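You operate a simulated robot arm through the tools that you are given. There is no shell and no other tool.

The job below is to be done with a simulated robot arm. You get a single attempt, and the scene is never put back.

## Task
Put things in order on the top of the steel bench. At the end: the yellow bulb stands where the grey bulb stood; the grey bulb stands where the grey polish jar stood; the grey polish jar stands on top of the brown carton (marked "BULBS"); the blue hand pad stands on top of the grey cover; whatever was shut is shut again. Leave all else as you found it, and nothing knocked over.
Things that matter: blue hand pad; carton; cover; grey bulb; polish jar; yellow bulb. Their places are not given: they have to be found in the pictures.

The check looks at the end state, three seconds after you hand in, the way a careful person would. Anything else that was tipped, shoved, dropped, spilled or broken makes it a failure. Lids that push on must go on centred and level and be pressed home; caps that screw on are set level and turned clockwise until they are tight.

## Robot
A 7-joint arm with a two-finger parallel gripper, fixed in place. Base frame: the origin is at the foot of the arm, x ahead of it, y to its left, z up; the work surface is at about z = 0.9. Readings come in m, degrees, newtons and seconds.
With the tool pointing down near the work surface it reaches from about 0.3 to 0.68 m from the base axis. Its first joint turns from -66.0 to 66.0 degrees. Payload 1.57 kg.
The TCP is the grasp point between the finger pads, 0.03 m short of the fingertips. In the tool frame z runs along the fingers and y along their closing line. Largest opening 0.11 m; finger width 0.024, thickness 0.012; the body of the gripper, 0.048 by 0.112 m, starts 0.078 m behind the TCP.
Orientation is that of the tool frame in the base frame, as a unit quaternion [x, y, z, w]. With the fingers straight down and closing along the base's y, the tool's x points along the base's -x, its y along +y and its z along -z.

## Interface
- The arm moves only by the tool step_arm. Its argument "rows" is one flat list of numbers, 6 for each row, row after row: the shift along the base's x, y, z in units of 500 mm (1.0 is 500 mm), then the turn, a rotation vector about the base's x, y, z in units of 120 degrees (1.0 is 120 degrees). In form: [x, y, z, rx, ry, rz, x, y, z, rx, ry, rz, ...]. A call has 1 to 20 rows; each row is the pose to reach, as a shift and turn from the pose commanded when the call began. "hand" is the opening, from 0 (shut) to 1 (fully open), set as the call begins (left out, the last holds). A call with a number of a shift or a turn outside -1 to 1 is refused whole. A row lasts 0.2 s, in which the tool goes at most 0.05 m and 8.6 degrees; a call with a longer step from one row to the next is refused whole, and so is a gripper value outside its range. Where a pose cannot be reached the arm comes as near as it can. A force on the tool above 40 N (or 10 N above the force at the start of the call, whichever is more), or a blocked arm, ends the call early, and 0.2 s more pass. The fingers move at their own pace (about 0.108 m/s each) and stop on an object; they squeeze with about 33 N. The grip force told is the motor's: it shows also when the fingers shut on nothing. Time passes only in rows, and 0.2 s behind the last, so rows that repeat a pose let the fingers close. The reply holds the time, the measured pose of the TCP, the force on the tool along the base axes, the opening and the grip force, in the units named above and with some noise, with the torque about the TCP (base axes, N m) and any sound that the robot's microphone picked up.
- Cameras (640 x 400 px; columns grow to the right, rows downward): "scene" is fixed at [0.1838, -0.4069, 1.4083]; the picture's right is [0.61, -0.79, 0.00], its down [-0.47, -0.36, -0.80] and it looks along [0.64, 0.49, -0.60] (base axes); focal length 214 px, centre (320, 200). "wrist" rides on the gripper at [0.07, 0.016, -0.141] in the tool frame; the picture's right is [-0.23, 0.97, 0.00], its down [-0.86, -0.20, -0.48] and it looks along [-0.47, -0.11, 0.88] (tool axes); focal length 222 px, centre (320, 200).
- get_image(camera): a new picture of that camera. The clock stands still meanwhile.
- probe_pixels(camera, pixels): for up to 12 pixels [column, row] of the newest picture of that camera ("zoom" is the newest enlarged one), the place [x, y, z] in the base frame of the surface seen there, good to about 0.003 m, but the place of the scene camera against the robot may be out by one fixed shift of up to 0.012 m in any direction. The clock stands still meanwhile.
- zoom(camera, box): a new picture of the part [left, top, right, bottom] of that camera's present view, enlarged. The clock stands still meanwhile.
- finish_job(): hands the job in; it is judged then, once.

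Leave the gripper open and the arm clear of the work at the hand-in unless told otherwise.

The tools are called after "Request:" by a JSON object that holds its "method" and its "body". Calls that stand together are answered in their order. step_arm: Moves the arm, as the interface text tells. Its arguments: {"type":"object","properties":{"rows":{"type":"array","items":{"type":"number"}},"hand":{"type":"number"}},"required":["rows"]} The other tools are called the same way: get_image (camera) takes a picture; probe_pixels (camera, pixels) gives the place of the surface under pixels of a picture; zoom (camera, box) takes an enlarged picture of a part of a camera's view; finish_job () hands the job in.

At the start:

```text
clock: 0.0
position: [0.355, -0.0712, 1.3127]
tcp_rot: [-0.001, 1.0, 0.001, 0.001]
force: [0.7, -0.7, 0.9]
torque: [-0.03, 0.04, 0.01]
finger_gap: 0.1099
gripper_force: 0.1
```

scene: 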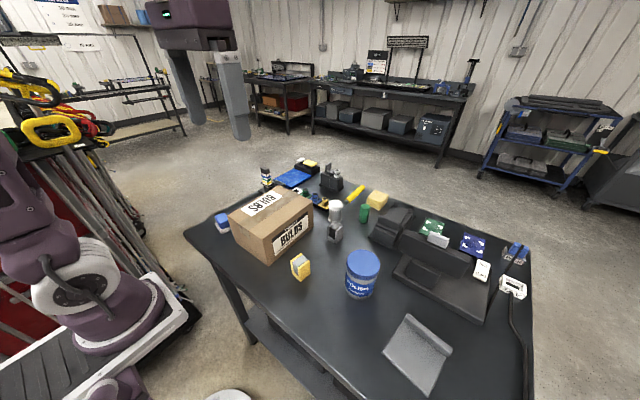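
wrist: 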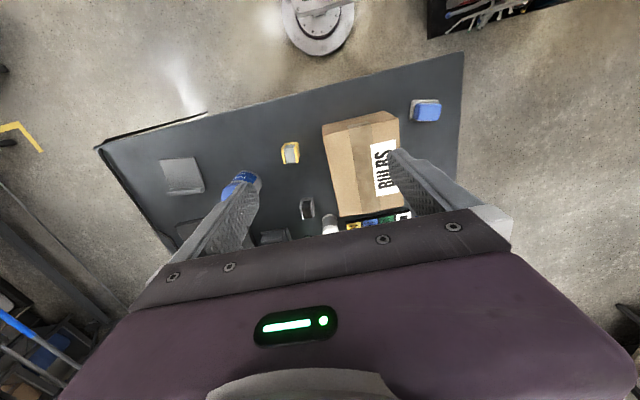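

I see the bench with a brown carton, a yellow-edged bulb, a grey one, a jar with a blue lid, and a grey cover plate. I'll zoom in on the bench first.

Request:
{"method": "zoom", "body": {"camera": "scene", "box": [200, 150, 400, 275]}}

Request:
{"method": "zoom", "body": {"camera": "scene", "box": [340, 190, 540, 315]}}

Request:
{"method": "zoom", "body": {"camera": "scene", "box": [280, 240, 480, 400]}}

Request:
{"method": "zoom", "body": {"camera": "wrist", "box": [90, 40, 490, 290]}}

```text
3.20 times, centred on (300, 212) of scene
```

zoom: 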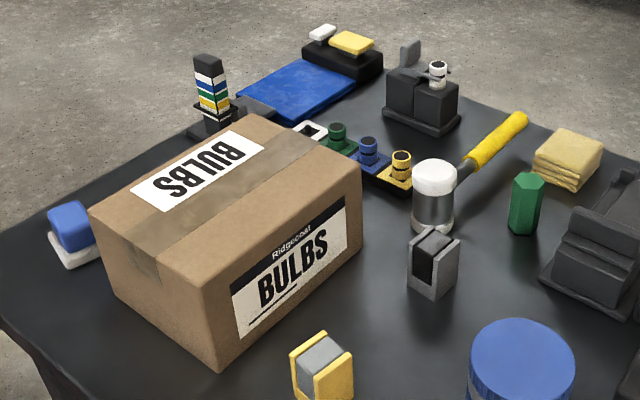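

```text
3.20 times, centred on (440, 252) of scene
```

zoom: 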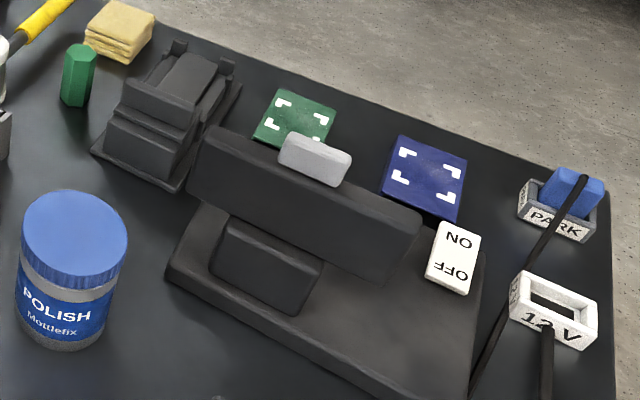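

```text
2.50 times, centred on (380, 320) of scene
```

zoom: 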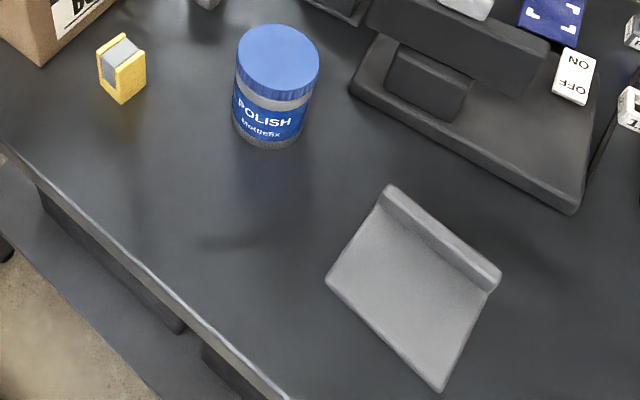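

```text
1.60 times, centred on (290, 165) of wrist
```

zoom: 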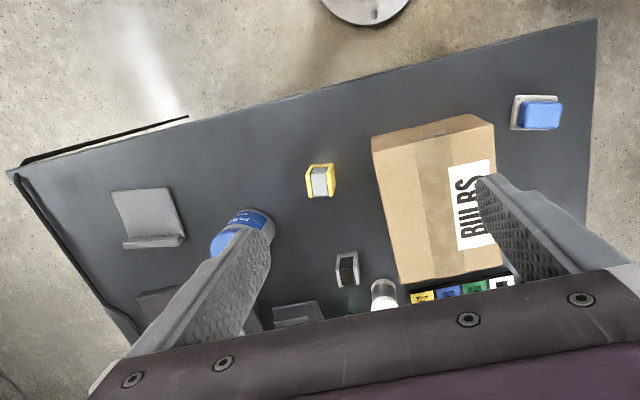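

I'll probe key points in both pictures: the jar lid, bulbs, carton corners, pad and cover. That will also let me compare the scene camera's offset with the wrist's.

Request:
{"method": "get_image", "body": {"camera": "wrist"}}

Request:
{"method": "get_image", "body": {"camera": "scene"}}

Request:
{"method": "probe_pixels", "body": {"camera": "wrist", "pixels": [[290, 152], [307, 208], [361, 140], [385, 165], [427, 112], [413, 105], [180, 175], [232, 188], [325, 130], [396, 112], [340, 214], [270, 190]]}}

Request:
{"method": "probe_pixels", "body": {"camera": "scene", "pixels": [[363, 263], [300, 262], [335, 228], [265, 210], [312, 202], [268, 265], [229, 217], [222, 222], [415, 355], [440, 335], [335, 205], [300, 290]]}}

```text
taken
```

wrist: 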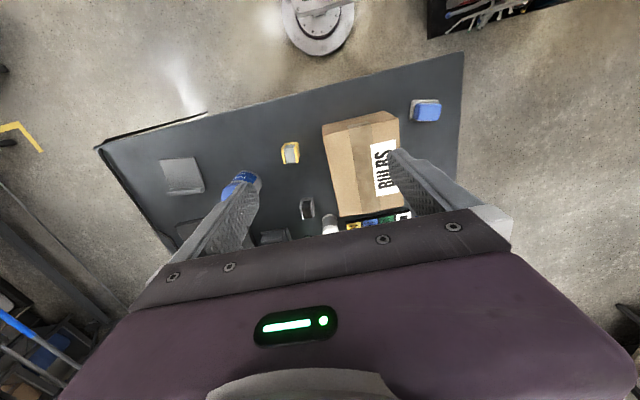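

```text
taken
```

scene: 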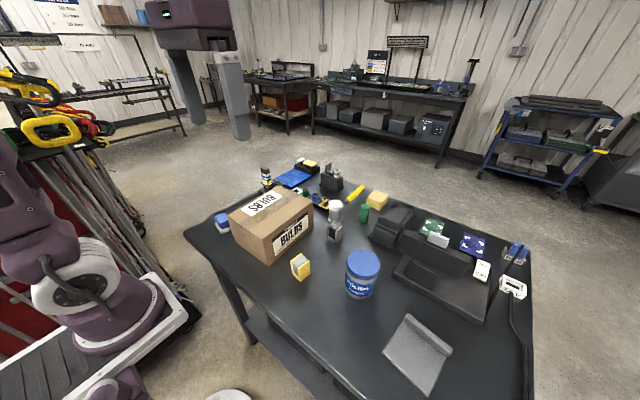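

```text
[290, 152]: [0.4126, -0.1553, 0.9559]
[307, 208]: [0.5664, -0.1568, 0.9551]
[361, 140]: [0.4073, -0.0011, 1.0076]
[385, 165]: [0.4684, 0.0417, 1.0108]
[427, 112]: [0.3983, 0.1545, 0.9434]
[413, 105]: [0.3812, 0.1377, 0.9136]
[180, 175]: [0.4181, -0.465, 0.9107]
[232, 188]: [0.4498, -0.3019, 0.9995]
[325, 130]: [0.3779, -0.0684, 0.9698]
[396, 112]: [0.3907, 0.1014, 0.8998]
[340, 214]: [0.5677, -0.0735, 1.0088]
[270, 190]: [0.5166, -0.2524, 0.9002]
```

```text
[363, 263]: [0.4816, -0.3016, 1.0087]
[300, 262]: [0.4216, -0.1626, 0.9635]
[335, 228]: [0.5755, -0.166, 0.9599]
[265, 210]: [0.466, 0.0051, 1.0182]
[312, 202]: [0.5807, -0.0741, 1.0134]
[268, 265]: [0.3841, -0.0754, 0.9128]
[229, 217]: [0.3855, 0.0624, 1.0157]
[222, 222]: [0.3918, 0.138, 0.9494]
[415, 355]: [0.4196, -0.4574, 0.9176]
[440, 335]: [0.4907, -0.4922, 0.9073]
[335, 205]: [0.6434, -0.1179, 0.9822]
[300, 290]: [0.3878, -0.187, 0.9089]
```

Bench top is at about z=0.90, the jar at about (0.475,-0.30), and the carton top at about z=1.01. Next I'll move to a lookout over the jar and cover for closer wrist pictures.

Request:
{"method": "step_arm", "body": {"rows": [-0.008, -0.076, -0.038, 0, 0, 0, -0.017, -0.153, -0.075, 0, 0, 0, -0.025, -0.229, -0.113, 0, 0, 0, -0.033, -0.305, -0.151, 0, 0, 0, -0.042, -0.382, -0.188, 0, 0, 0, -0.05, -0.458, -0.226, 0, 0, 0], "hand": 1}}

Request:
{"method": "get_image", "body": {"camera": "wrist"}}

```text
clock: 1.4
position: [0.3293, -0.3019, 1.2019]
tcp_rot: [-0.001, 1.0, 0.0, 0.0]
force: [0.1, 0.1, -0.3]
torque: [0.02, 0.0, -0.01]
finger_gap: 0.1098
gripper_force: 0.0
```

```text
taken
```

wrist: 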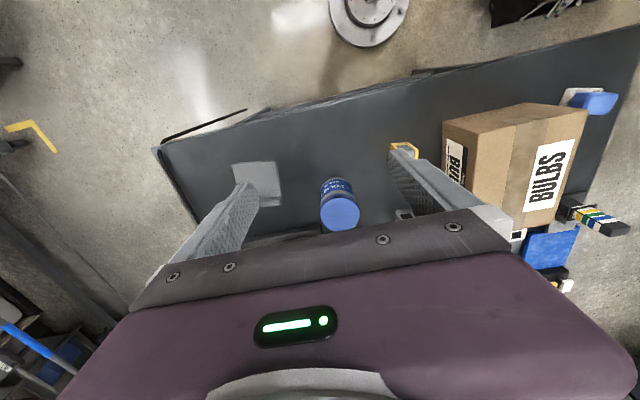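

The jar is visible between the fingers at about (339,205). I'll zoom in on it and the cover.

Request:
{"method": "zoom", "body": {"camera": "wrist", "box": [220, 140, 420, 265]}}

Request:
{"method": "probe_pixels", "body": {"camera": "wrist", "pixels": [[339, 211], [322, 211], [358, 211], [340, 197], [339, 228], [336, 181], [233, 164], [275, 162], [280, 205], [255, 180], [270, 195], [360, 230]]}}

```text
3.20 times, centred on (320, 202) of wrist
```

zoom: 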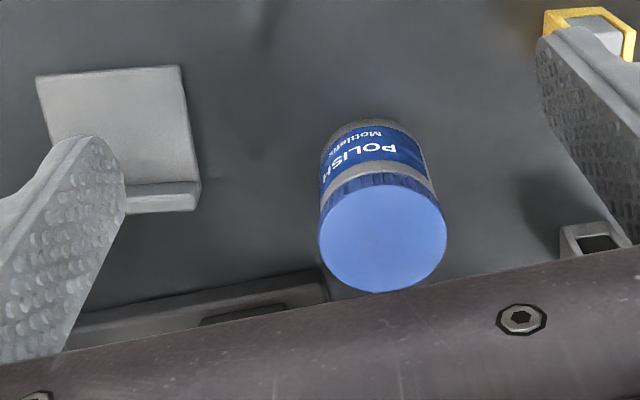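

```text
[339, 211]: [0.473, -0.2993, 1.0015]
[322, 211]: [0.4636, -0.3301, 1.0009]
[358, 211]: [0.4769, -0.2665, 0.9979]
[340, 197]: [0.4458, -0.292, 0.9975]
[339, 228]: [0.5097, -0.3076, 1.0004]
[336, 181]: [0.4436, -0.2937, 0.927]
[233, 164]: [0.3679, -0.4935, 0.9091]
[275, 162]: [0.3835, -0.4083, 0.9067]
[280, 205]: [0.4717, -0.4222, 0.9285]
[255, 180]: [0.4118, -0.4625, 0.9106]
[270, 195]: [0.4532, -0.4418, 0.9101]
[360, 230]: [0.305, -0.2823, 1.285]
```

The jar lid is centred at about (0.478,-0.300), diameter about 0.07, top at z≈1.00. The cover plate's top is at z≈0.91, with a ridge on its far side. Next I'll look over the carton and pad.

Request:
{"method": "step_arm", "body": {"rows": [0, 0.0875, 0, 0, 0, 0, 0, 0.175, 0, 0, 0, 0, 0, 0.2625, 0, 0, 0, 0, 0, 0.35, 0, 0, 0, 0, 0, 0.4375, 0, 0, 0, 0, 0, 0.525, 0, 0, 0, 0, 0, 0.6125, 0, 0, 0, 0, 0, 0.7, 0, 0, 0, 0]}}

Request:
{"method": "get_image", "body": {"camera": "wrist"}}

Request:
{"method": "zoom", "body": {"camera": "wrist", "box": [240, 80, 480, 230]}}

```text
clock: 3.2
position: [0.3274, 0.0527, 1.2]
tcp_rot: [-0.001, 1.0, -0.001, 0.0]
force: [-0.4, -0.1, 0.6]
torque: [-0.03, -0.01, 0.0]
finger_gap: 0.1099
gripper_force: 0.1
```

```text
taken
```

wrist: 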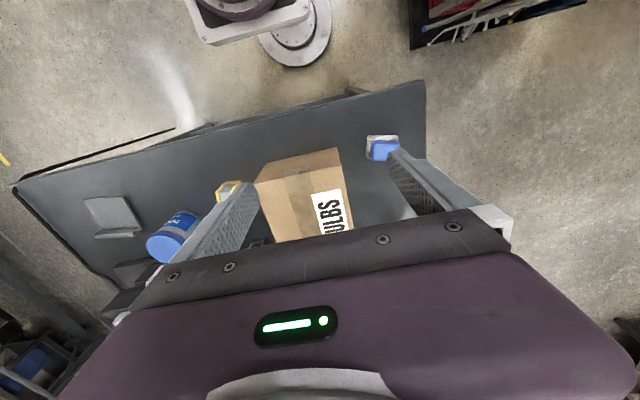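

```text
2.67 times, centred on (360, 155) of wrist
```

zoom: 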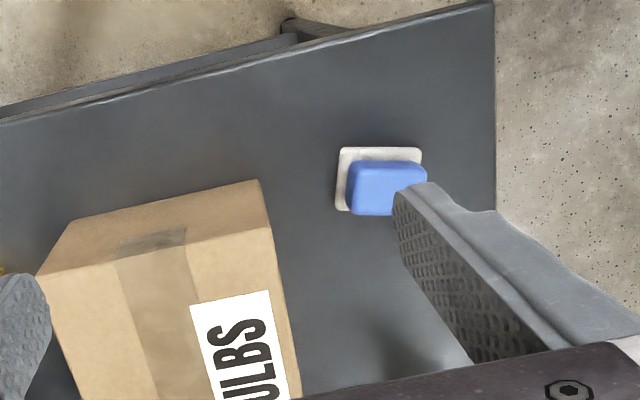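

The blue pad, on a white slab, is at about (382,149) and the carton's top is partly in view. I'll probe the carton's top corners and the pad.

Request:
{"method": "probe_pixels", "body": {"camera": "zoom", "pixels": [[350, 165], [423, 165], [345, 205], [385, 152], [388, 180], [355, 190], [420, 175], [385, 208], [380, 165], [65, 280], [262, 222], [292, 390]]}}

Request:
{"method": "zoom", "body": {"camera": "wrist", "box": [340, 120, 420, 170]}}

Request:
{"method": "zoom", "body": {"camera": "scene", "box": [200, 190, 280, 240]}}

```text
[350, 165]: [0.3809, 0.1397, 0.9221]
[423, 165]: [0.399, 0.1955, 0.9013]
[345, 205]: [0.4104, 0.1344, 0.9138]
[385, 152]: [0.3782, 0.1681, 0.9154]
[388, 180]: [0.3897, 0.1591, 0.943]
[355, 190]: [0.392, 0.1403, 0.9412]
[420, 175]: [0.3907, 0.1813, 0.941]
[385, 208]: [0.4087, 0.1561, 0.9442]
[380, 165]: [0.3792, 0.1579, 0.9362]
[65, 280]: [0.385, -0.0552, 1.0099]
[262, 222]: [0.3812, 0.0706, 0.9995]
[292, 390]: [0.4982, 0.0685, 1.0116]
```

```text
8.00 times, centred on (380, 145) of wrist
```

zoom: 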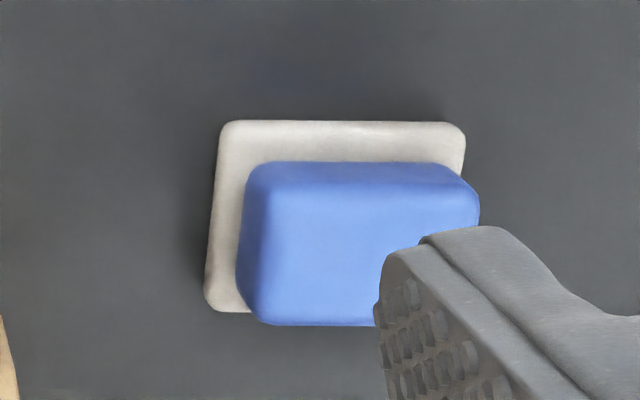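

```text
8.00 times, centred on (240, 215) of scene
```

zoom: 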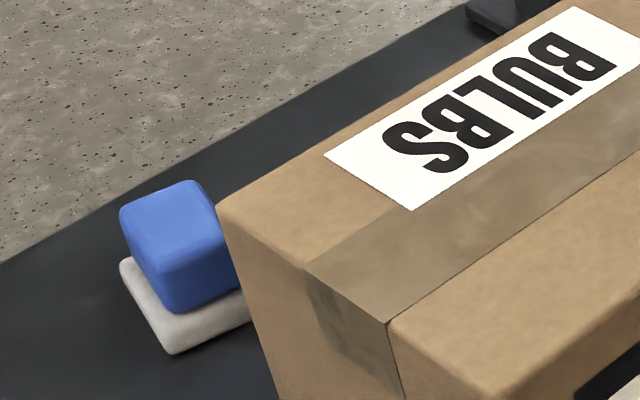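

The pad's blue grip is centred at about (0.393,0.158), top z≈0.943, with its white foam about 0.014 thick. I'll rise to a middle lookout for the whole carton top and both bulbs.

Request:
{"method": "step_arm", "body": {"rows": [0.005, -0.075, 0.05, 0, 0, 0, 0.01, -0.15, 0.1, 0, 0, 0, 0.015, -0.225, 0.15, 0, 0, 0, 0.02, -0.3, 0.2, 0, 0, 0]}}

Request:
{"method": "get_image", "body": {"camera": "wrist"}}

Request:
{"method": "zoom", "body": {"camera": "wrist", "box": [250, 100, 450, 225]}}

```text
clock: 4.2
position: [0.3372, -0.0998, 1.3006]
tcp_rot: [0.0, 1.0, 0.0, 0.001]
force: [0.0, -0.5, 0.5]
torque: [-0.01, -0.01, 0.02]
finger_gap: 0.1099
gripper_force: 0.1
```

```text
taken
```

wrist: 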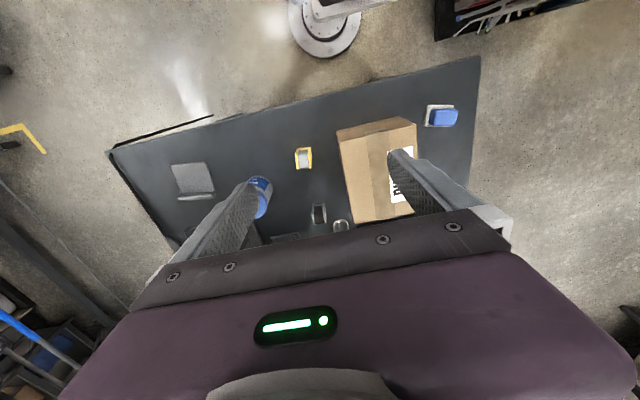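

```text
3.20 times, centred on (350, 162) of wrist
```

zoom: 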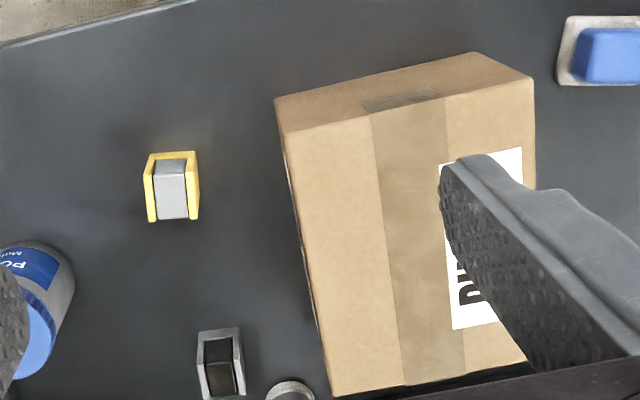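

The whole carton top and both bulbs are visible. I'll probe the carton corners and the bulb edges.

Request:
{"method": "probe_pixels", "body": {"camera": "zoom", "pixels": [[292, 135], [530, 83], [337, 392], [520, 360], [410, 260], [150, 162], [196, 156], [150, 218], [192, 214], [172, 195], [204, 335], [238, 332]]}}

Request:
{"method": "zoom", "body": {"camera": "wrist", "box": [290, 140, 350, 178]}}

Request:
{"method": "zoom", "body": {"camera": "wrist", "box": [300, 195, 360, 233]}}

Request:
{"method": "zoom", "body": {"camera": "scene", "box": [280, 190, 376, 290]}}

```text
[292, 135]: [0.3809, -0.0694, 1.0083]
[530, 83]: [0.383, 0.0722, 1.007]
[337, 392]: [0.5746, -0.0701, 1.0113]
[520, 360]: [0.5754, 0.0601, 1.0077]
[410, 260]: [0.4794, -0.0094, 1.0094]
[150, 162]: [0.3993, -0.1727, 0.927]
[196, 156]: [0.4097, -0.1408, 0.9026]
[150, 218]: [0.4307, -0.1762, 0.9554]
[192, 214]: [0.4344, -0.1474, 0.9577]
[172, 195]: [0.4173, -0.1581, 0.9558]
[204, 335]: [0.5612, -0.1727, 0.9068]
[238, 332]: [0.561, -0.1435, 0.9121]
```

```text
10.53 times, centred on (320, 159) of wrist
```

zoom: 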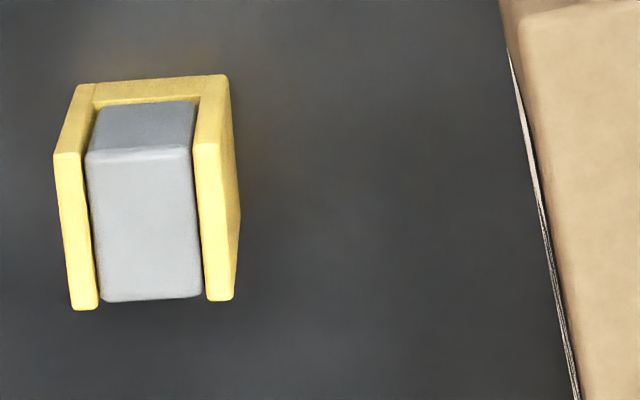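

```text
10.53 times, centred on (330, 214) of wrist
```

zoom: 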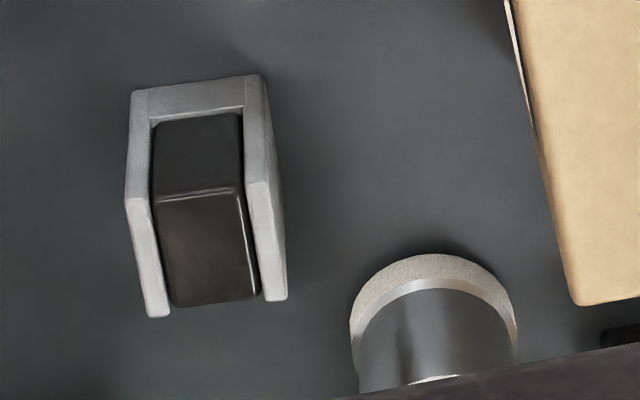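

```text
4.00 times, centred on (328, 240) of scene
```

zoom: 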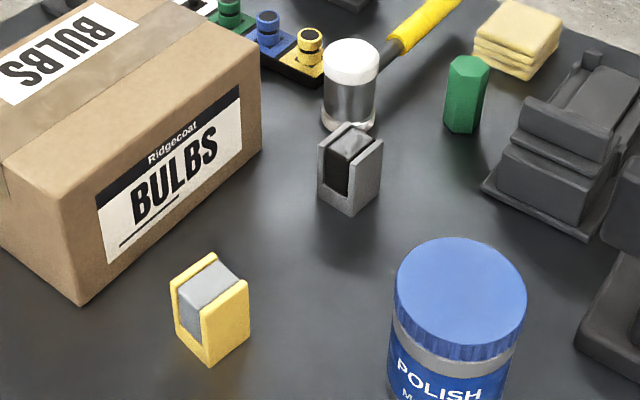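

The carton is axis-aligned, centred at about (0.478,0.001), top z≈1.009. Before going down for the jar, I'll check how close the black machine is by probing its edges in the scene picture.

Request:
{"method": "get_image", "body": {"camera": "scene"}}

Request:
{"method": "probe_pixels", "body": {"camera": "scene", "pixels": [[394, 272], [408, 258], [480, 318], [405, 242], [470, 262], [372, 238], [400, 225], [410, 290], [440, 238], [382, 225], [347, 262], [379, 262]]}}

```text
taken
```

scene: 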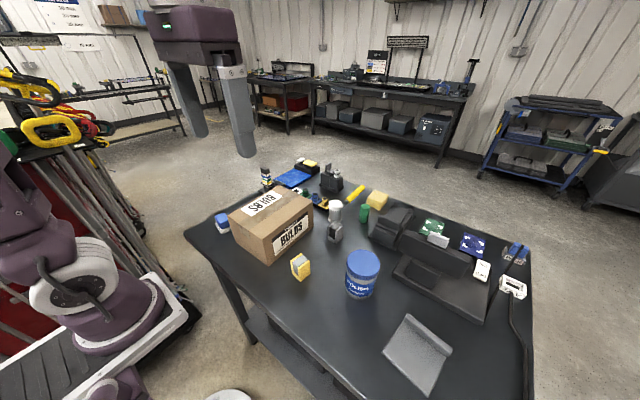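

```text
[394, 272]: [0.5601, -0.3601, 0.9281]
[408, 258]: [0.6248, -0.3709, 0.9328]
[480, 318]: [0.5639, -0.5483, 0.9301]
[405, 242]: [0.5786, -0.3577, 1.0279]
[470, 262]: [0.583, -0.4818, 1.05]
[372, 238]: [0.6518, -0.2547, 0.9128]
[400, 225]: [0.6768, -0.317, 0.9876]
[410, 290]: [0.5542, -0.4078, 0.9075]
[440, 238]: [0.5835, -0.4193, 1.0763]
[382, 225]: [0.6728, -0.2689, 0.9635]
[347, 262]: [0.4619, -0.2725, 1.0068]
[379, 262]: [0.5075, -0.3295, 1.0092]
```

The machine's edge is at x≥0.547, so it's clear of the jar grasp. I'll move above the jar with the hand open.

Request:
{"method": "step_arm", "body": {"rows": [0.035, -0.05, -0.05, 0, 0, 0, 0.07, -0.1, -0.1, 0, 0, 0, 0.105, -0.15, -0.15, 0, 0, 0, 0.14, -0.2, -0.2, 0, 0, 0, 0.175, -0.25, -0.25, 0, 0, 0, 0.21, -0.3, -0.3, 0, 0, 0, 0.245, -0.35, -0.35, 0, 0, 0, 0.28, -0.4, -0.4, 0, 0, 0, 0.28, -0.4, -0.4, 0, 0, 0]}}

Request:
{"method": "get_image", "body": {"camera": "wrist"}}

Request:
{"method": "get_image", "body": {"camera": "scene"}}

```text
clock: 6.2
position: [0.4777, -0.3016, 1.1004]
tcp_rot: [-0.001, 1.0, 0.0, -0.001]
force: [-0.1, 0.2, 0.1]
torque: [-0.03, 0.0, 0.01]
finger_gap: 0.1102
gripper_force: 0.1
```

```text
taken
```

wrist: 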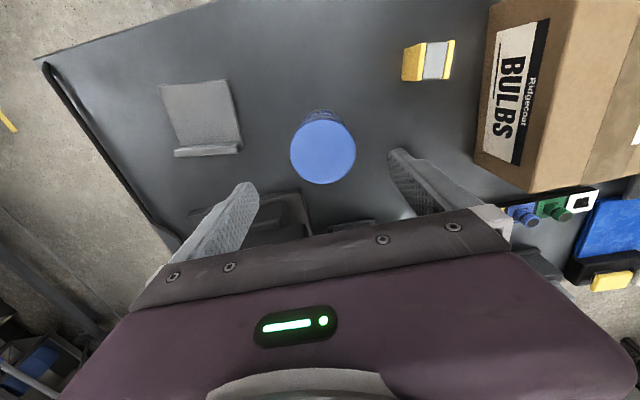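

```text
taken
```

scene: 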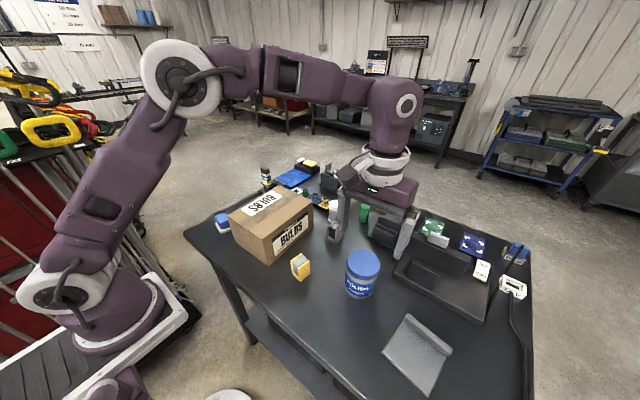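

The jar lid's centre is at about (323,152) and the grasp axis projects to (320,153), so the hand is within 3 mm. I'll probe the lid edges once more to check.

Request:
{"method": "probe_pixels", "body": {"camera": "wrist", "pixels": [[292, 152], [354, 152], [323, 124], [323, 181], [323, 152], [318, 113]]}}

Request:
{"method": "zoom", "body": {"camera": "wrist", "box": [263, 95, 383, 195]}}

```text
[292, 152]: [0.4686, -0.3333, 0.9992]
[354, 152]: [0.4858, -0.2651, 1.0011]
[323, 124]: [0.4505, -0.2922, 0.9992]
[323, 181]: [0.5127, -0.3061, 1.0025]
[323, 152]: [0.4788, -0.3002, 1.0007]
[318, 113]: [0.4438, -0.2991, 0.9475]
```

```text
4.00 times, centred on (323, 145) of wrist
```

zoom: 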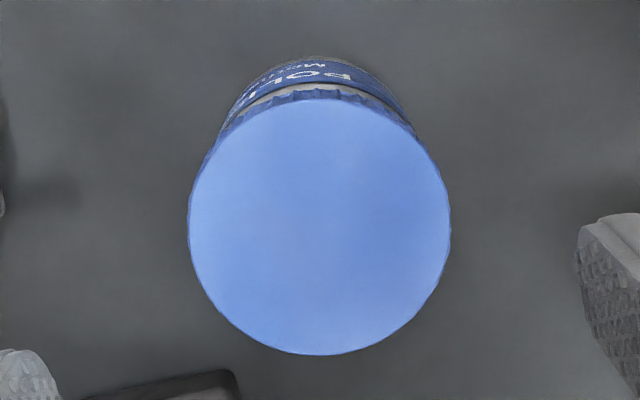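

Lid centre is about (0.480,-0.299). I'll go straight down to z≈0.945 around the jar body.

Request:
{"method": "step_arm", "body": {"rows": [0.004, 0.002, 0, 0, 0, 0, 0.004, 0.002, -0.06, 0, 0, 0, 0.004, 0.002, -0.12, 0, 0, 0, 0.004, 0.002, -0.18, 0, 0, 0, 0.004, 0.002, -0.24, 0, 0, 0, 0.004, 0.002, -0.29, 0, 0, 0, 0.004, 0.002, -0.31, 0, 0, 0, 0.004, 0.002, -0.31, 0, 0, 0]}}

Request:
{"method": "get_image", "body": {"camera": "wrist"}}

Request:
{"method": "zoom", "body": {"camera": "scene", "box": [280, 180, 480, 320]}}

```text
clock: 8.0
position: [0.4801, -0.2992, 0.9457]
tcp_rot: [0.0, 1.0, 0.0, -0.001]
force: [-0.3, 0.5, -0.4]
torque: [0.0, -0.01, 0.0]
finger_gap: 0.1098
gripper_force: 0.0
```

```text
taken
```

wrist: 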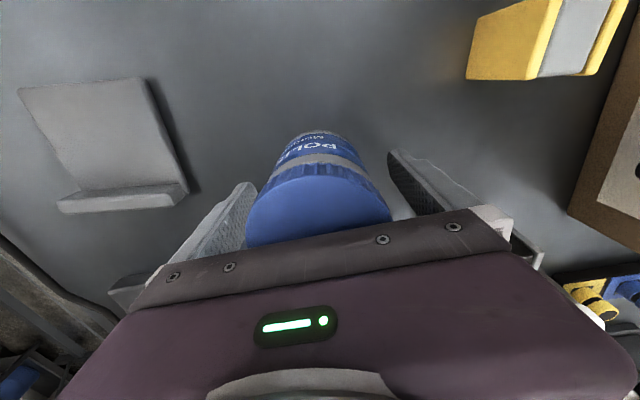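

```text
2.86 times, centred on (380, 250) of scene
```

zoom: 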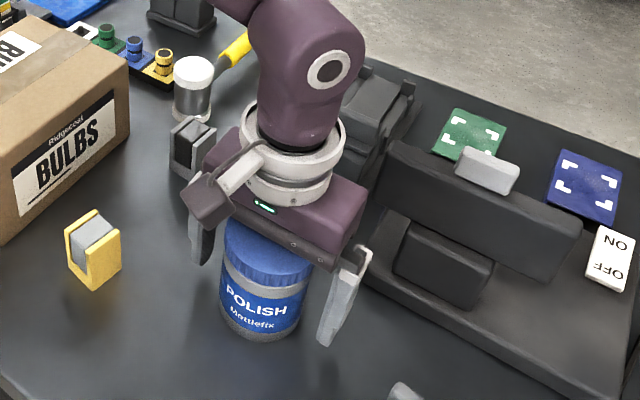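

The fingers straddle the jar cleanly. I'll close on it.

Request:
{"method": "step_arm", "body": {"rows": [0, 0, 0, 0, 0, 0, 0, 0, 0, 0, 0, 0, 0, 0, 0, 0, 0, 0], "hand": 0}}

```text
clock: 8.8
position: [0.4809, -0.2996, 0.9447]
tcp_rot: [-0.001, 1.0, 0.0, 0.0]
force: [0.6, -1.3, 0.2]
torque: [0.05, -0.02, -0.01]
finger_gap: 0.0713
gripper_force: 33.1
```

The grip holds at a gap of 71 mm and 33 N. I'll lift gently to z≈1.105 and check.

Request:
{"method": "step_arm", "body": {"rows": [0, 0, 0.02, 0, 0, 0, 0, 0, 0.06, 0, 0, 0, 0, 0, 0.11, 0, 0, 0, 0, 0, 0.17, 0, 0, 0, 0, 0, 0.23, 0, 0, 0, 0, 0, 0.29, 0, 0, 0, 0, 0, 0.32, 0, 0, 0, 0, 0, 0.32, 0, 0, 0]}}

Request:
{"method": "get_image", "body": {"camera": "wrist"}}

Request:
{"method": "zoom", "body": {"camera": "scene", "box": [280, 140, 480, 320]}}

```text
clock: 10.6
position: [0.4813, -0.2991, 1.1043]
tcp_rot: [0.0, 1.0, 0.0, -0.001]
force: [1.0, -0.6, -5.2]
torque: [0.0, 0.02, 0.01]
finger_gap: 0.0718
gripper_force: 33.2
```

```text
taken
```

wrist: 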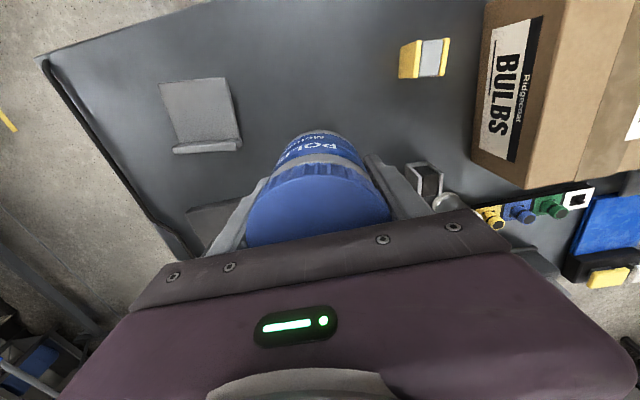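

```text
2.22 times, centred on (380, 230) of scene
```

zoom: 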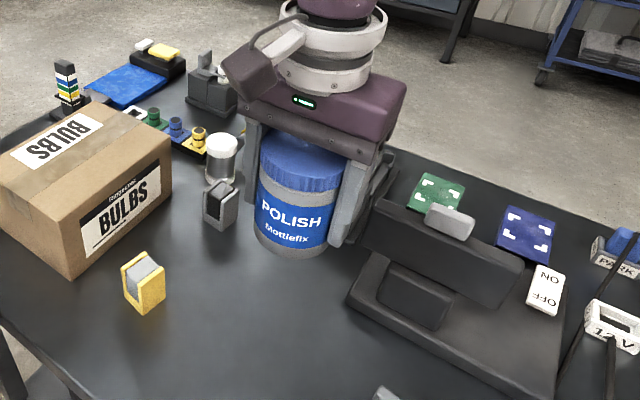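

The jar is held upright and weighs about 5 N. I'll carry it sideways over the carton's centre.

Request:
{"method": "step_arm", "body": {"rows": [0, 0.04, 0, 0, 0, 0, -0.001, 0.11, 0, 0, 0, 0, -0.002, 0.19, 0, 0, 0, 0, -0.003, 0.27, 0, 0, 0, 0, -0.004, 0.35, 0, 0, 0, 0, -0.005, 0.43, 0, 0, 0, 0, -0.006, 0.5, 0, 0, 0, 0, -0.006, 0.56, 0, 0, 0, 0, -0.006, 0.6, 0, 0, 0, 0, -0.006, 0.6, 0, 0, 0, 0]}}

Request:
{"method": "get_image", "body": {"camera": "wrist"}}

Request:
{"method": "zoom", "body": {"camera": "scene", "box": [180, 120, 380, 300]}}

```text
clock: 12.8
position: [0.4764, -0.0018, 1.106]
tcp_rot: [0.0, 1.0, 0.0, 0.0]
force: [-0.2, -0.3, -4.9]
torque: [-0.03, 0.02, 0.0]
finger_gap: 0.0715
gripper_force: 33.2
```

```text
taken
```

wrist: 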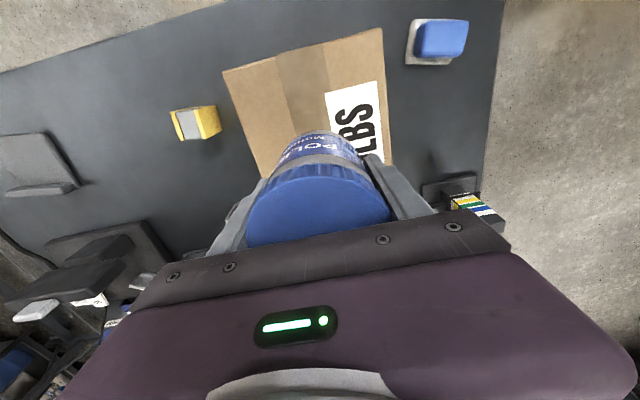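

```text
2.22 times, centred on (280, 210) of scene
```

zoom: 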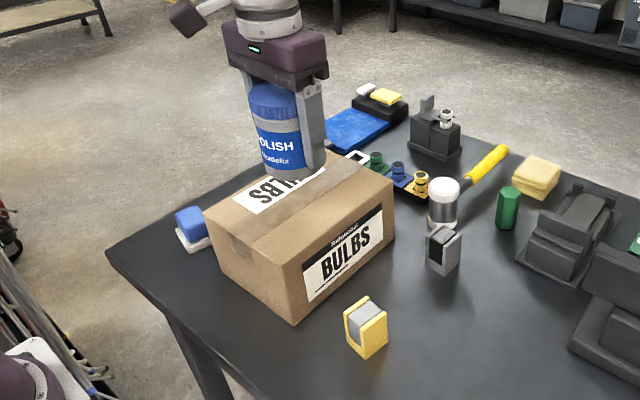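

The jar is above the carton's centre. Contact should come at a TCP z of about 1.054, so I'll lower to 1.058 and then creep.

Request:
{"method": "step_arm", "body": {"rows": [0, 0, -0.03, 0, 0, 0, 0, 0, -0.06, 0, 0, 0, 0, 0, -0.08, 0, 0, 0, 0, 0, -0.09, 0, 0, 0, 0, 0, -0.094, 0, 0, 0, 0, 0, -0.096, 0, 0, 0, 0, 0, -0.096, 0, 0, 0]}}

Request:
{"method": "zoom", "body": {"camera": "scene", "box": [200, 130, 340, 280]}}

```text
clock: 14.4
position: [0.4783, -0.0013, 1.058]
tcp_rot: [0.0, 1.0, 0.001, 0.0]
force: [-0.3, 0.3, -5.3]
torque: [-0.01, -0.04, -0.03]
finger_gap: 0.0715
gripper_force: 32.7
```

```text
2.67 times, centred on (270, 205) of scene
```

zoom: 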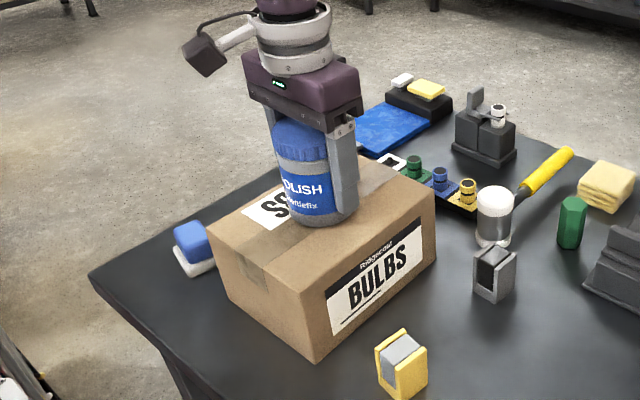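

Weight is still fully carried at -5.3 N, so there's no contact yet. I'll creep down a millimetre at a time.

Request:
{"method": "step_arm", "body": {"rows": [0, 0, -0.002, 0, 0, 0, 0, 0, -0.004, 0, 0, 0, 0, 0, -0.006, 0, 0, 0]}}

```text
clock: 15.2
position: [0.4779, -0.0008, 1.0548]
tcp_rot: [-0.001, 1.0, 0.0, 0.001]
force: [-2.6, -0.5, 8.6]
torque: [0.06, 0.32, 0.06]
finger_gap: 0.0718
gripper_force: 33.2
```

The jar has touched down (+8.6 N). I'll ease off 1 mm and then open the hand partway so the jar is released gently.

Request:
{"method": "step_arm", "body": {"rows": [0, 0, 0.001, 0, 0, 0, 0, 0, 0.001, 0, 0, 0]}}

```text
clock: 15.8
position: [0.4782, -0.0006, 1.055]
tcp_rot: [0.0, 1.0, 0.0, 0.0]
force: [-3.1, -2.6, 10.1]
torque: [0.0, 0.04, 0.04]
finger_gap: 0.0714
gripper_force: 32.9
```

Still 10 N of contact, so I'll raise by another millimetre.

Request:
{"method": "step_arm", "body": {"rows": [0, 0, 0.002, 0, 0, 0, 0, 0, 0.002, 0, 0, 0]}}

```text
clock: 16.4
position: [0.477, 0.0005, 1.0556]
tcp_rot: [-0.001, 1.0, -0.001, -0.001]
force: [0.5, 0.6, -3.6]
torque: [0.04, -0.01, 0.01]
finger_gap: 0.0714
gripper_force: 32.9
```

The load is now nearly all on the carton. I'll open the hand.

Request:
{"method": "step_arm", "body": {"rows": [0, 0, 0, 0, 0, 0, 0, 0, 0, 0, 0, 0, 0, 0, 0, 0, 0, 0], "hand": 1}}

Request:
{"method": "get_image", "body": {"camera": "wrist"}}

Request:
{"method": "zoom", "body": {"camera": "scene", "box": [200, 130, 340, 280]}}

```text
clock: 17.2
position: [0.4786, 0.0006, 1.0559]
tcp_rot: [0.001, 1.0, 0.0, 0.0]
force: [0.0, -0.1, -0.6]
torque: [-0.01, 0.0, 0.04]
finger_gap: 0.1099
gripper_force: 0.0
```

```text
taken
```

wrist: 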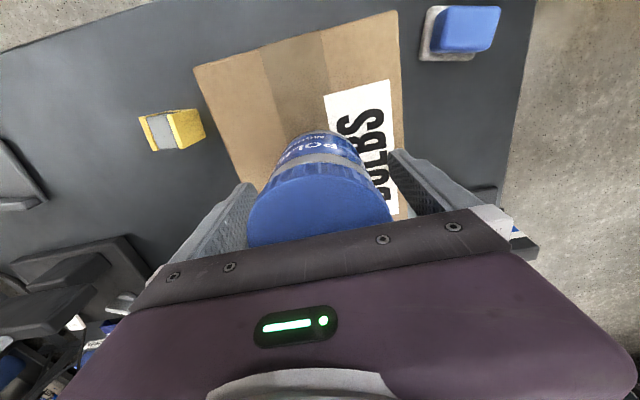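

```text
2.67 times, centred on (270, 205) of scene
```

zoom: 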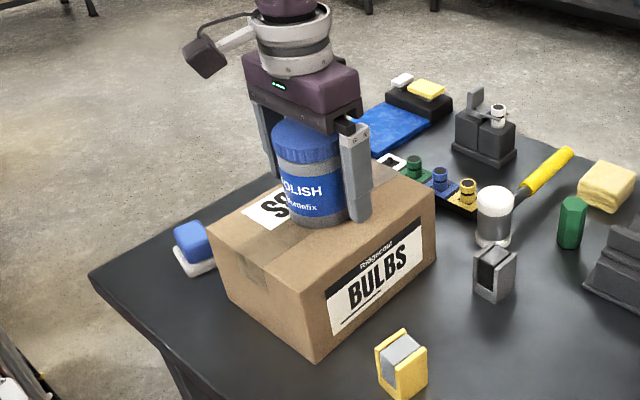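

The jar stands free on the carton. I'll rise above it and go over to hover over the grey bulb.

Request:
{"method": "step_arm", "body": {"rows": [0, 0, 0.05, 0, 0, 0, 0, 0, 0.13, 0, 0, 0, 0, 0, 0.21, 0, 0, 0, 0, 0, 0.29, 0, 0, 0, 0.035, -0.063, 0.29, 0, 0, 0, 0.07, -0.126, 0.29, 0, 0, 0, 0.105, -0.189, 0.29, 0, 0, 0, 0.14, -0.252, 0.29, 0, 0, 0, 0.174, -0.314, 0.29, 0, 0, 0, 0.174, -0.314, 0.22, 0, 0, 0, 0.174, -0.314, 0.14, 0, 0, 0, 0.174, -0.314, 0.07, 0, 0, 0, 0.174, -0.314, 0.07, 0, 0, 0]}}

Request:
{"method": "get_image", "body": {"camera": "wrist"}}

Request:
{"method": "zoom", "body": {"camera": "wrist", "box": [270, 95, 390, 170]}}

Request:
{"method": "get_image", "body": {"camera": "scene"}}

```text
clock: 20.0
position: [0.5639, -0.1566, 1.0915]
tcp_rot: [-0.001, 1.0, 0.0, 0.0]
force: [-0.2, -0.6, 0.1]
torque: [0.04, 0.03, -0.01]
finger_gap: 0.11
gripper_force: 0.1
```

```text
taken
```

wrist: 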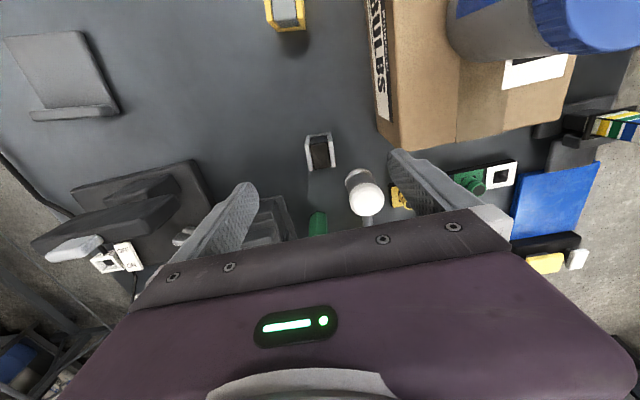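

```text
5.33 times, centred on (330, 132) of wrist
```

zoom: 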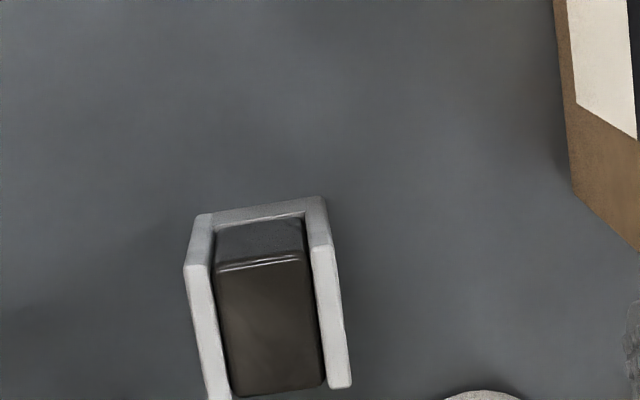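

```text
taken
```

scene: 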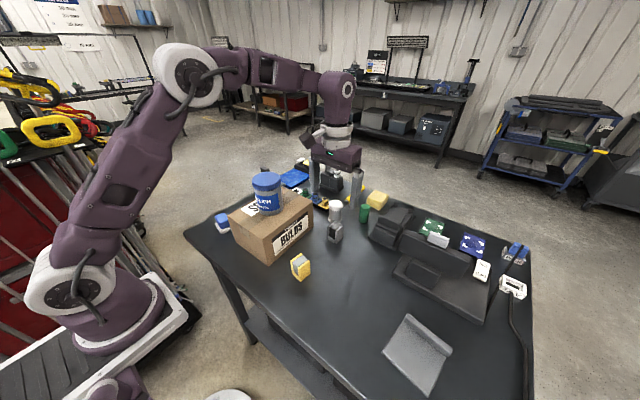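

The grey bulb is at about (320,152). I'll zoom in and probe its top corners for exact centre and yaw.

Request:
{"method": "zoom", "body": {"camera": "wrist", "box": [288, 125, 352, 175]}}

```text
8.00 times, centred on (320, 150) of wrist
```

zoom: 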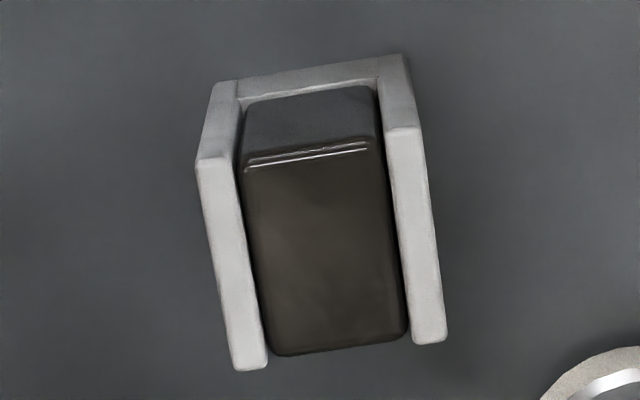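

Request:
{"method": "probe_pixels", "body": {"camera": "zoom", "pixels": [[213, 168], [250, 355], [405, 140], [430, 330], [310, 170], [335, 340], [320, 250], [310, 125], [310, 80], [230, 100], [400, 90], [385, 250]]}}

```text
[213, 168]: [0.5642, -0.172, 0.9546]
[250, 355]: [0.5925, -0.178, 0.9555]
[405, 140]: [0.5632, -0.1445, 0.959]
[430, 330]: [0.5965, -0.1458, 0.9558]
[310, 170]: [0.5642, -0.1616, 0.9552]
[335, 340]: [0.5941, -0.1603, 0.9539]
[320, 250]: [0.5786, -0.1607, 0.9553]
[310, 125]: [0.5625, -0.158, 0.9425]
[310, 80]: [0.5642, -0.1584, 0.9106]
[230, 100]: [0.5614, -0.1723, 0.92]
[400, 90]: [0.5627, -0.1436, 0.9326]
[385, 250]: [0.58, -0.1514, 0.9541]
```

The grey bulb's centre is (0.579,-0.160), yaw about -4.4°, top z=0.955. I'll shift over it, turn -4.4°, and narrow the hand to about 66 mm.

Request:
{"method": "step_arm", "body": {"rows": [0.015, -0.003, 0, 0, 0, -0.018, 0.029, -0.006, 0, 0, 0, -0.0367, 0.029, -0.006, -0.06, 0, 0, -0.0367, 0.029, -0.006, -0.1, 0, 0, -0.0367, 0.029, -0.006, -0.1, 0, 0, -0.0367], "hand": 0.6}}

Request:
{"method": "get_image", "body": {"camera": "wrist"}}

Request:
{"method": "zoom", "body": {"camera": "wrist", "box": [250, 110, 410, 240]}}

Request:
{"method": "zoom", "body": {"camera": "scene", "box": [270, 130, 410, 270]}}

```text
clock: 21.2
position: [0.5796, -0.1585, 1.0404]
tcp_rot: [0.038, 0.999, 0.0, 0.0]
force: [-0.2, 0.4, -0.1]
torque: [-0.02, 0.0, 0.01]
finger_gap: 0.0661
gripper_force: 0.0
```

```text
taken
```

wrist: 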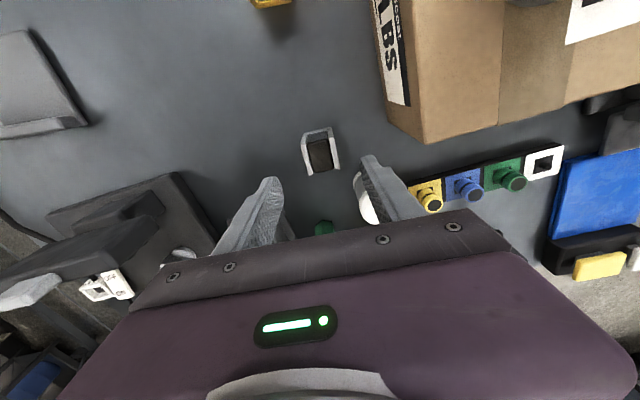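

```text
3.08 times, centred on (330, 175) of wrist
```

zoom: 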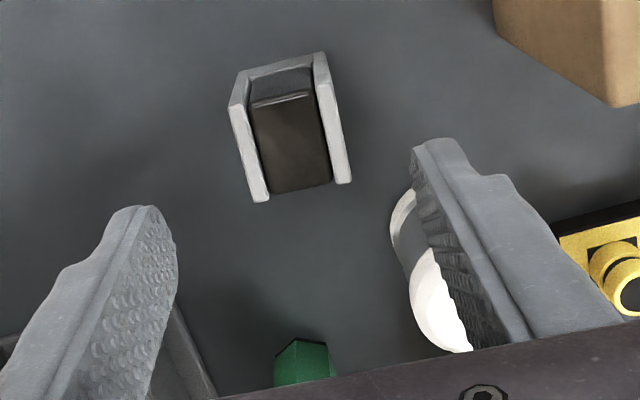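

```text
2.86 times, centred on (340, 200) of scene
```

zoom: 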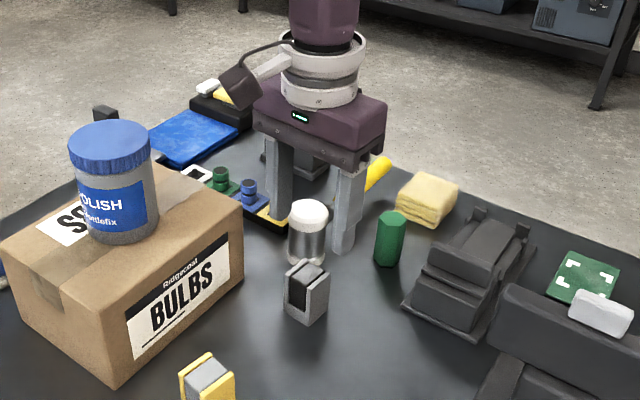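

The bulb top's centre lines up with the grasp axis at (321,157). I'll check how close the white mallet head is before descending.

Request:
{"method": "probe_pixels", "body": {"camera": "zoom", "pixels": [[402, 210], [395, 235], [420, 300], [445, 340], [405, 250], [293, 145], [290, 350]]}}

```text
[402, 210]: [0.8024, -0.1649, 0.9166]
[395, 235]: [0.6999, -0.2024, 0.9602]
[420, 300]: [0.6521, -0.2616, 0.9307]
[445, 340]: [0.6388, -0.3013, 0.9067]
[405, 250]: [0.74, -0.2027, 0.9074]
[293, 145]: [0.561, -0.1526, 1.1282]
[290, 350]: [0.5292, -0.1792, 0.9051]
```

Those probes went to the scene zoom, which was the newest, so I'll repeat them on the wrist picture.

Request:
{"method": "probe_pixels", "body": {"camera": "wrist", "pixels": [[357, 180], [355, 187], [362, 208], [368, 218], [360, 190], [321, 157], [322, 228]]}}

```text
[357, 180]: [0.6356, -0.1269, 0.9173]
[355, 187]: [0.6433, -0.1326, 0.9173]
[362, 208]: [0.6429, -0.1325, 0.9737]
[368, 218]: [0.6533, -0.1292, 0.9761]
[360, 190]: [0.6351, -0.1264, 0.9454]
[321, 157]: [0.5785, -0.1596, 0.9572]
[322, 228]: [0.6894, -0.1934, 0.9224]
```

The mallet head starts at x≈0.634 and the fingers reach only 0.592, so it's clear. I'll descend to z≈0.937.

Request:
{"method": "step_arm", "body": {"rows": [0, -0.002, -0.05, 0, 0, 0, 0, -0.002, -0.1, 0, 0, 0, 0, -0.002, -0.15, 0, 0, 0, 0, -0.002, -0.19, 0, 0, 0, 0, -0.002, -0.205, 0, 0, 0, 0, -0.002, -0.205, 0, 0, 0]}}

Request:
{"method": "get_image", "body": {"camera": "wrist"}}

```text
clock: 22.6
position: [0.5789, -0.1606, 0.9381]
tcp_rot: [0.039, 0.999, 0.0, 0.0]
force: [-0.2, 0.2, 0.4]
torque: [-0.03, -0.03, 0.01]
finger_gap: 0.0659
gripper_force: 0.0
```

```text
taken
```

wrist: 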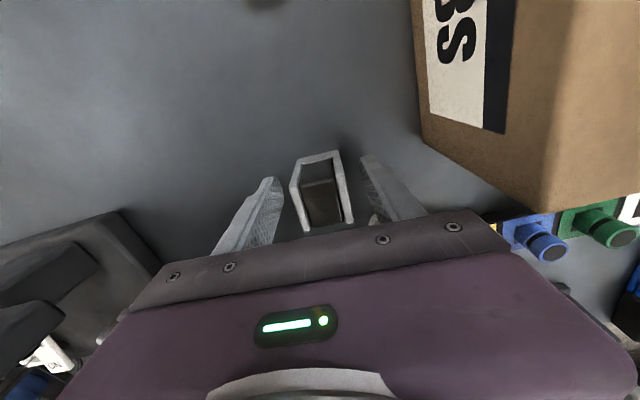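

The bulb is centred between the fingers, so I'll close.

Request:
{"method": "step_arm", "body": {"rows": [0, 0, 0, 0, 0, 0, 0, 0, 0, 0, 0, 0, 0, 0, 0, 0, 0, 0], "hand": 0}}

Request:
{"method": "get_image", "body": {"camera": "wrist"}}

```text
clock: 23.4
position: [0.5795, -0.1608, 0.9378]
tcp_rot: [0.038, 0.999, 0.0, 0.0]
force: [-0.2, -0.3, 0.1]
torque: [-0.01, -0.02, -0.01]
finger_gap: 0.0353
gripper_force: 33.4
```

```text
taken
```

wrist: 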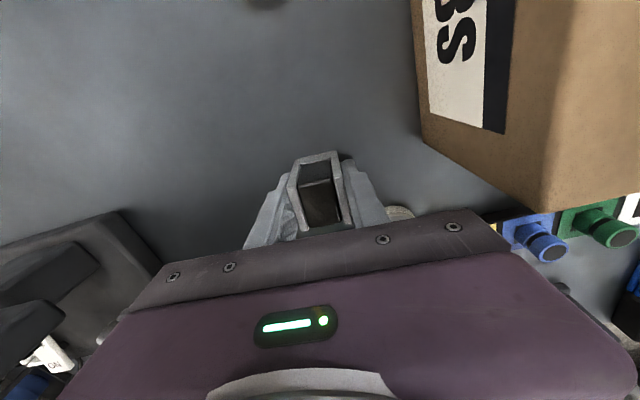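

Held at a gap of 35 mm. I'll lift slowly to z≈1.06 and check the weight.

Request:
{"method": "step_arm", "body": {"rows": [0, 0, 0.02, 0, 0, 0, 0, 0, 0.06, 0, 0, 0, 0, 0, 0.12, 0, 0, 0, 0, 0, 0.18, 0, 0, 0, 0, 0, 0.24, 0, 0, 0, 0, 0, 0.24, 0, 0, 0]}}

Request:
{"method": "zoom", "body": {"camera": "scene", "box": [270, 130, 410, 270]}}

Request:
{"method": "get_image", "body": {"camera": "wrist"}}

```text
clock: 24.8
position: [0.5776, -0.1624, 1.059]
tcp_rot: [0.039, 0.999, 0.0, 0.0]
force: [-0.4, 0.2, 0.5]
torque: [0.02, 0.02, -0.02]
finger_gap: 0.0351
gripper_force: 33.4
```

```text
2.86 times, centred on (340, 200) of scene
```

zoom: 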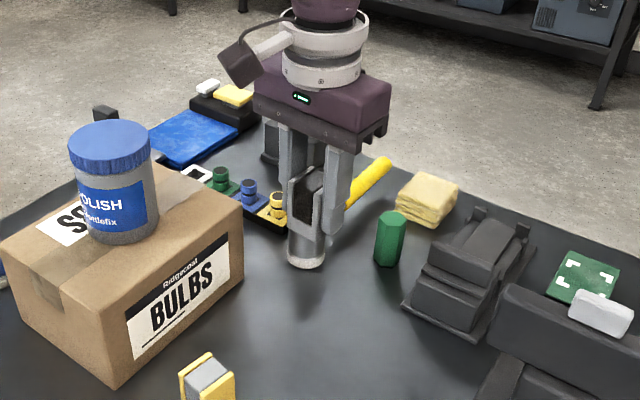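

```text
taken
```

wrist: 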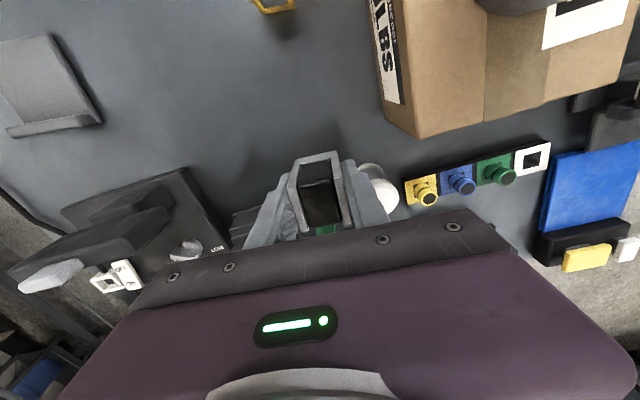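

The bulb is lifted cleanly. I'll carry it to the jar's old spot (0.480,-0.299) and lower to just above the bench.

Request:
{"method": "step_arm", "body": {"rows": [-0.03, -0.045, 0, 0, 0, 0, -0.075, -0.105, 0, 0, 0, 0, -0.12, -0.17, 0, 0, 0, 0, -0.165, -0.23, 0, 0, 0, 0, -0.198, -0.277, 0, 0, 0, 0, -0.198, -0.277, -0.05, 0, 0, 0, -0.198, -0.277, -0.11, 0, 0, 0, -0.198, -0.277, -0.17, 0, 0, 0, -0.198, -0.277, -0.21, 0, 0, 0, -0.198, -0.277, -0.23, 0, 0, 0, -0.198, -0.277, -0.23, 0, 0, 0]}}

Request:
{"method": "zoom", "body": {"camera": "scene", "box": [280, 180, 460, 320]}}

```text
clock: 27.2
position: [0.48, -0.2988, 0.941]
tcp_rot: [0.038, 0.999, -0.001, 0.0]
force: [0.9, 0.3, 0.4]
torque: [0.0, 0.01, -0.01]
finger_gap: 0.0353
gripper_force: 32.9
```

```text
2.86 times, centred on (370, 250) of scene
```

zoom: 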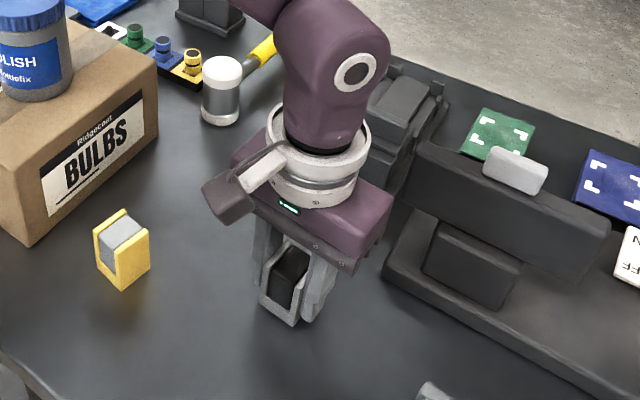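

The hand is over the spot, with the bulb about 3 mm above the bench. I'll creep down to contact.

Request:
{"method": "step_arm", "body": {"rows": [0, 0, -0.002, 0, 0, 0, 0, 0, -0.004, 0, 0, 0, 0, 0, -0.006, 0, 0, 0]}}

```text
clock: 28.0
position: [0.4798, -0.2986, 0.9405]
tcp_rot: [0.039, 0.999, 0.0, 0.0]
force: [-0.5, 0.6, -0.5]
torque: [0.01, 0.03, -0.03]
finger_gap: 0.0349
gripper_force: 32.9
```

No contact yet, with the commanded height still about 2 mm above the pick height. I'll continue.

Request:
{"method": "step_arm", "body": {"rows": [0, 0, -0.002, 0, 0, 0, 0, 0, -0.004, 0, 0, 0, 0, 0, -0.004, 0, 0, 0]}}

```text
clock: 28.8
position: [0.4793, -0.2993, 0.9381]
tcp_rot: [0.039, 0.999, -0.001, 0.0]
force: [-0.1, 0.1, 4.8]
torque: [0.01, 0.04, 0.02]
finger_gap: 0.035
gripper_force: 33.0
```

Contact at 4.8 N and z=0.938, the same as the pick height. I'll open to 66 mm to release.

Request:
{"method": "step_arm", "body": {"rows": [0, 0, 0, 0, 0, 0, 0, 0, 0, 0, 0, 0], "hand": 0.6}}

Request:
{"method": "get_image", "body": {"camera": "wrist"}}

```text
clock: 29.4
position: [0.4786, -0.2997, 0.9384]
tcp_rot: [0.039, 0.999, -0.001, 0.0]
force: [0.0, 0.3, -0.9]
torque: [-0.02, 0.03, 0.01]
finger_gap: 0.0661
gripper_force: 0.0
```

```text
taken
```

wrist: 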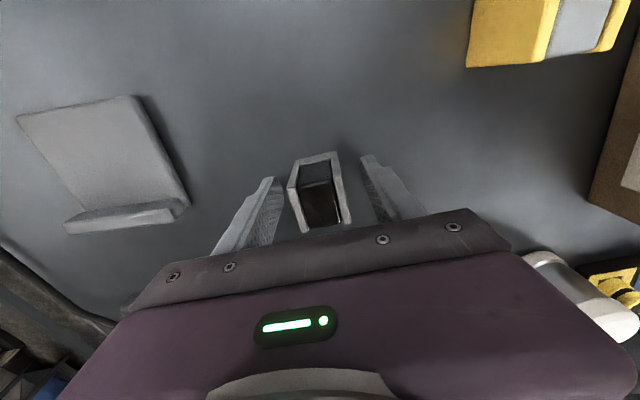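

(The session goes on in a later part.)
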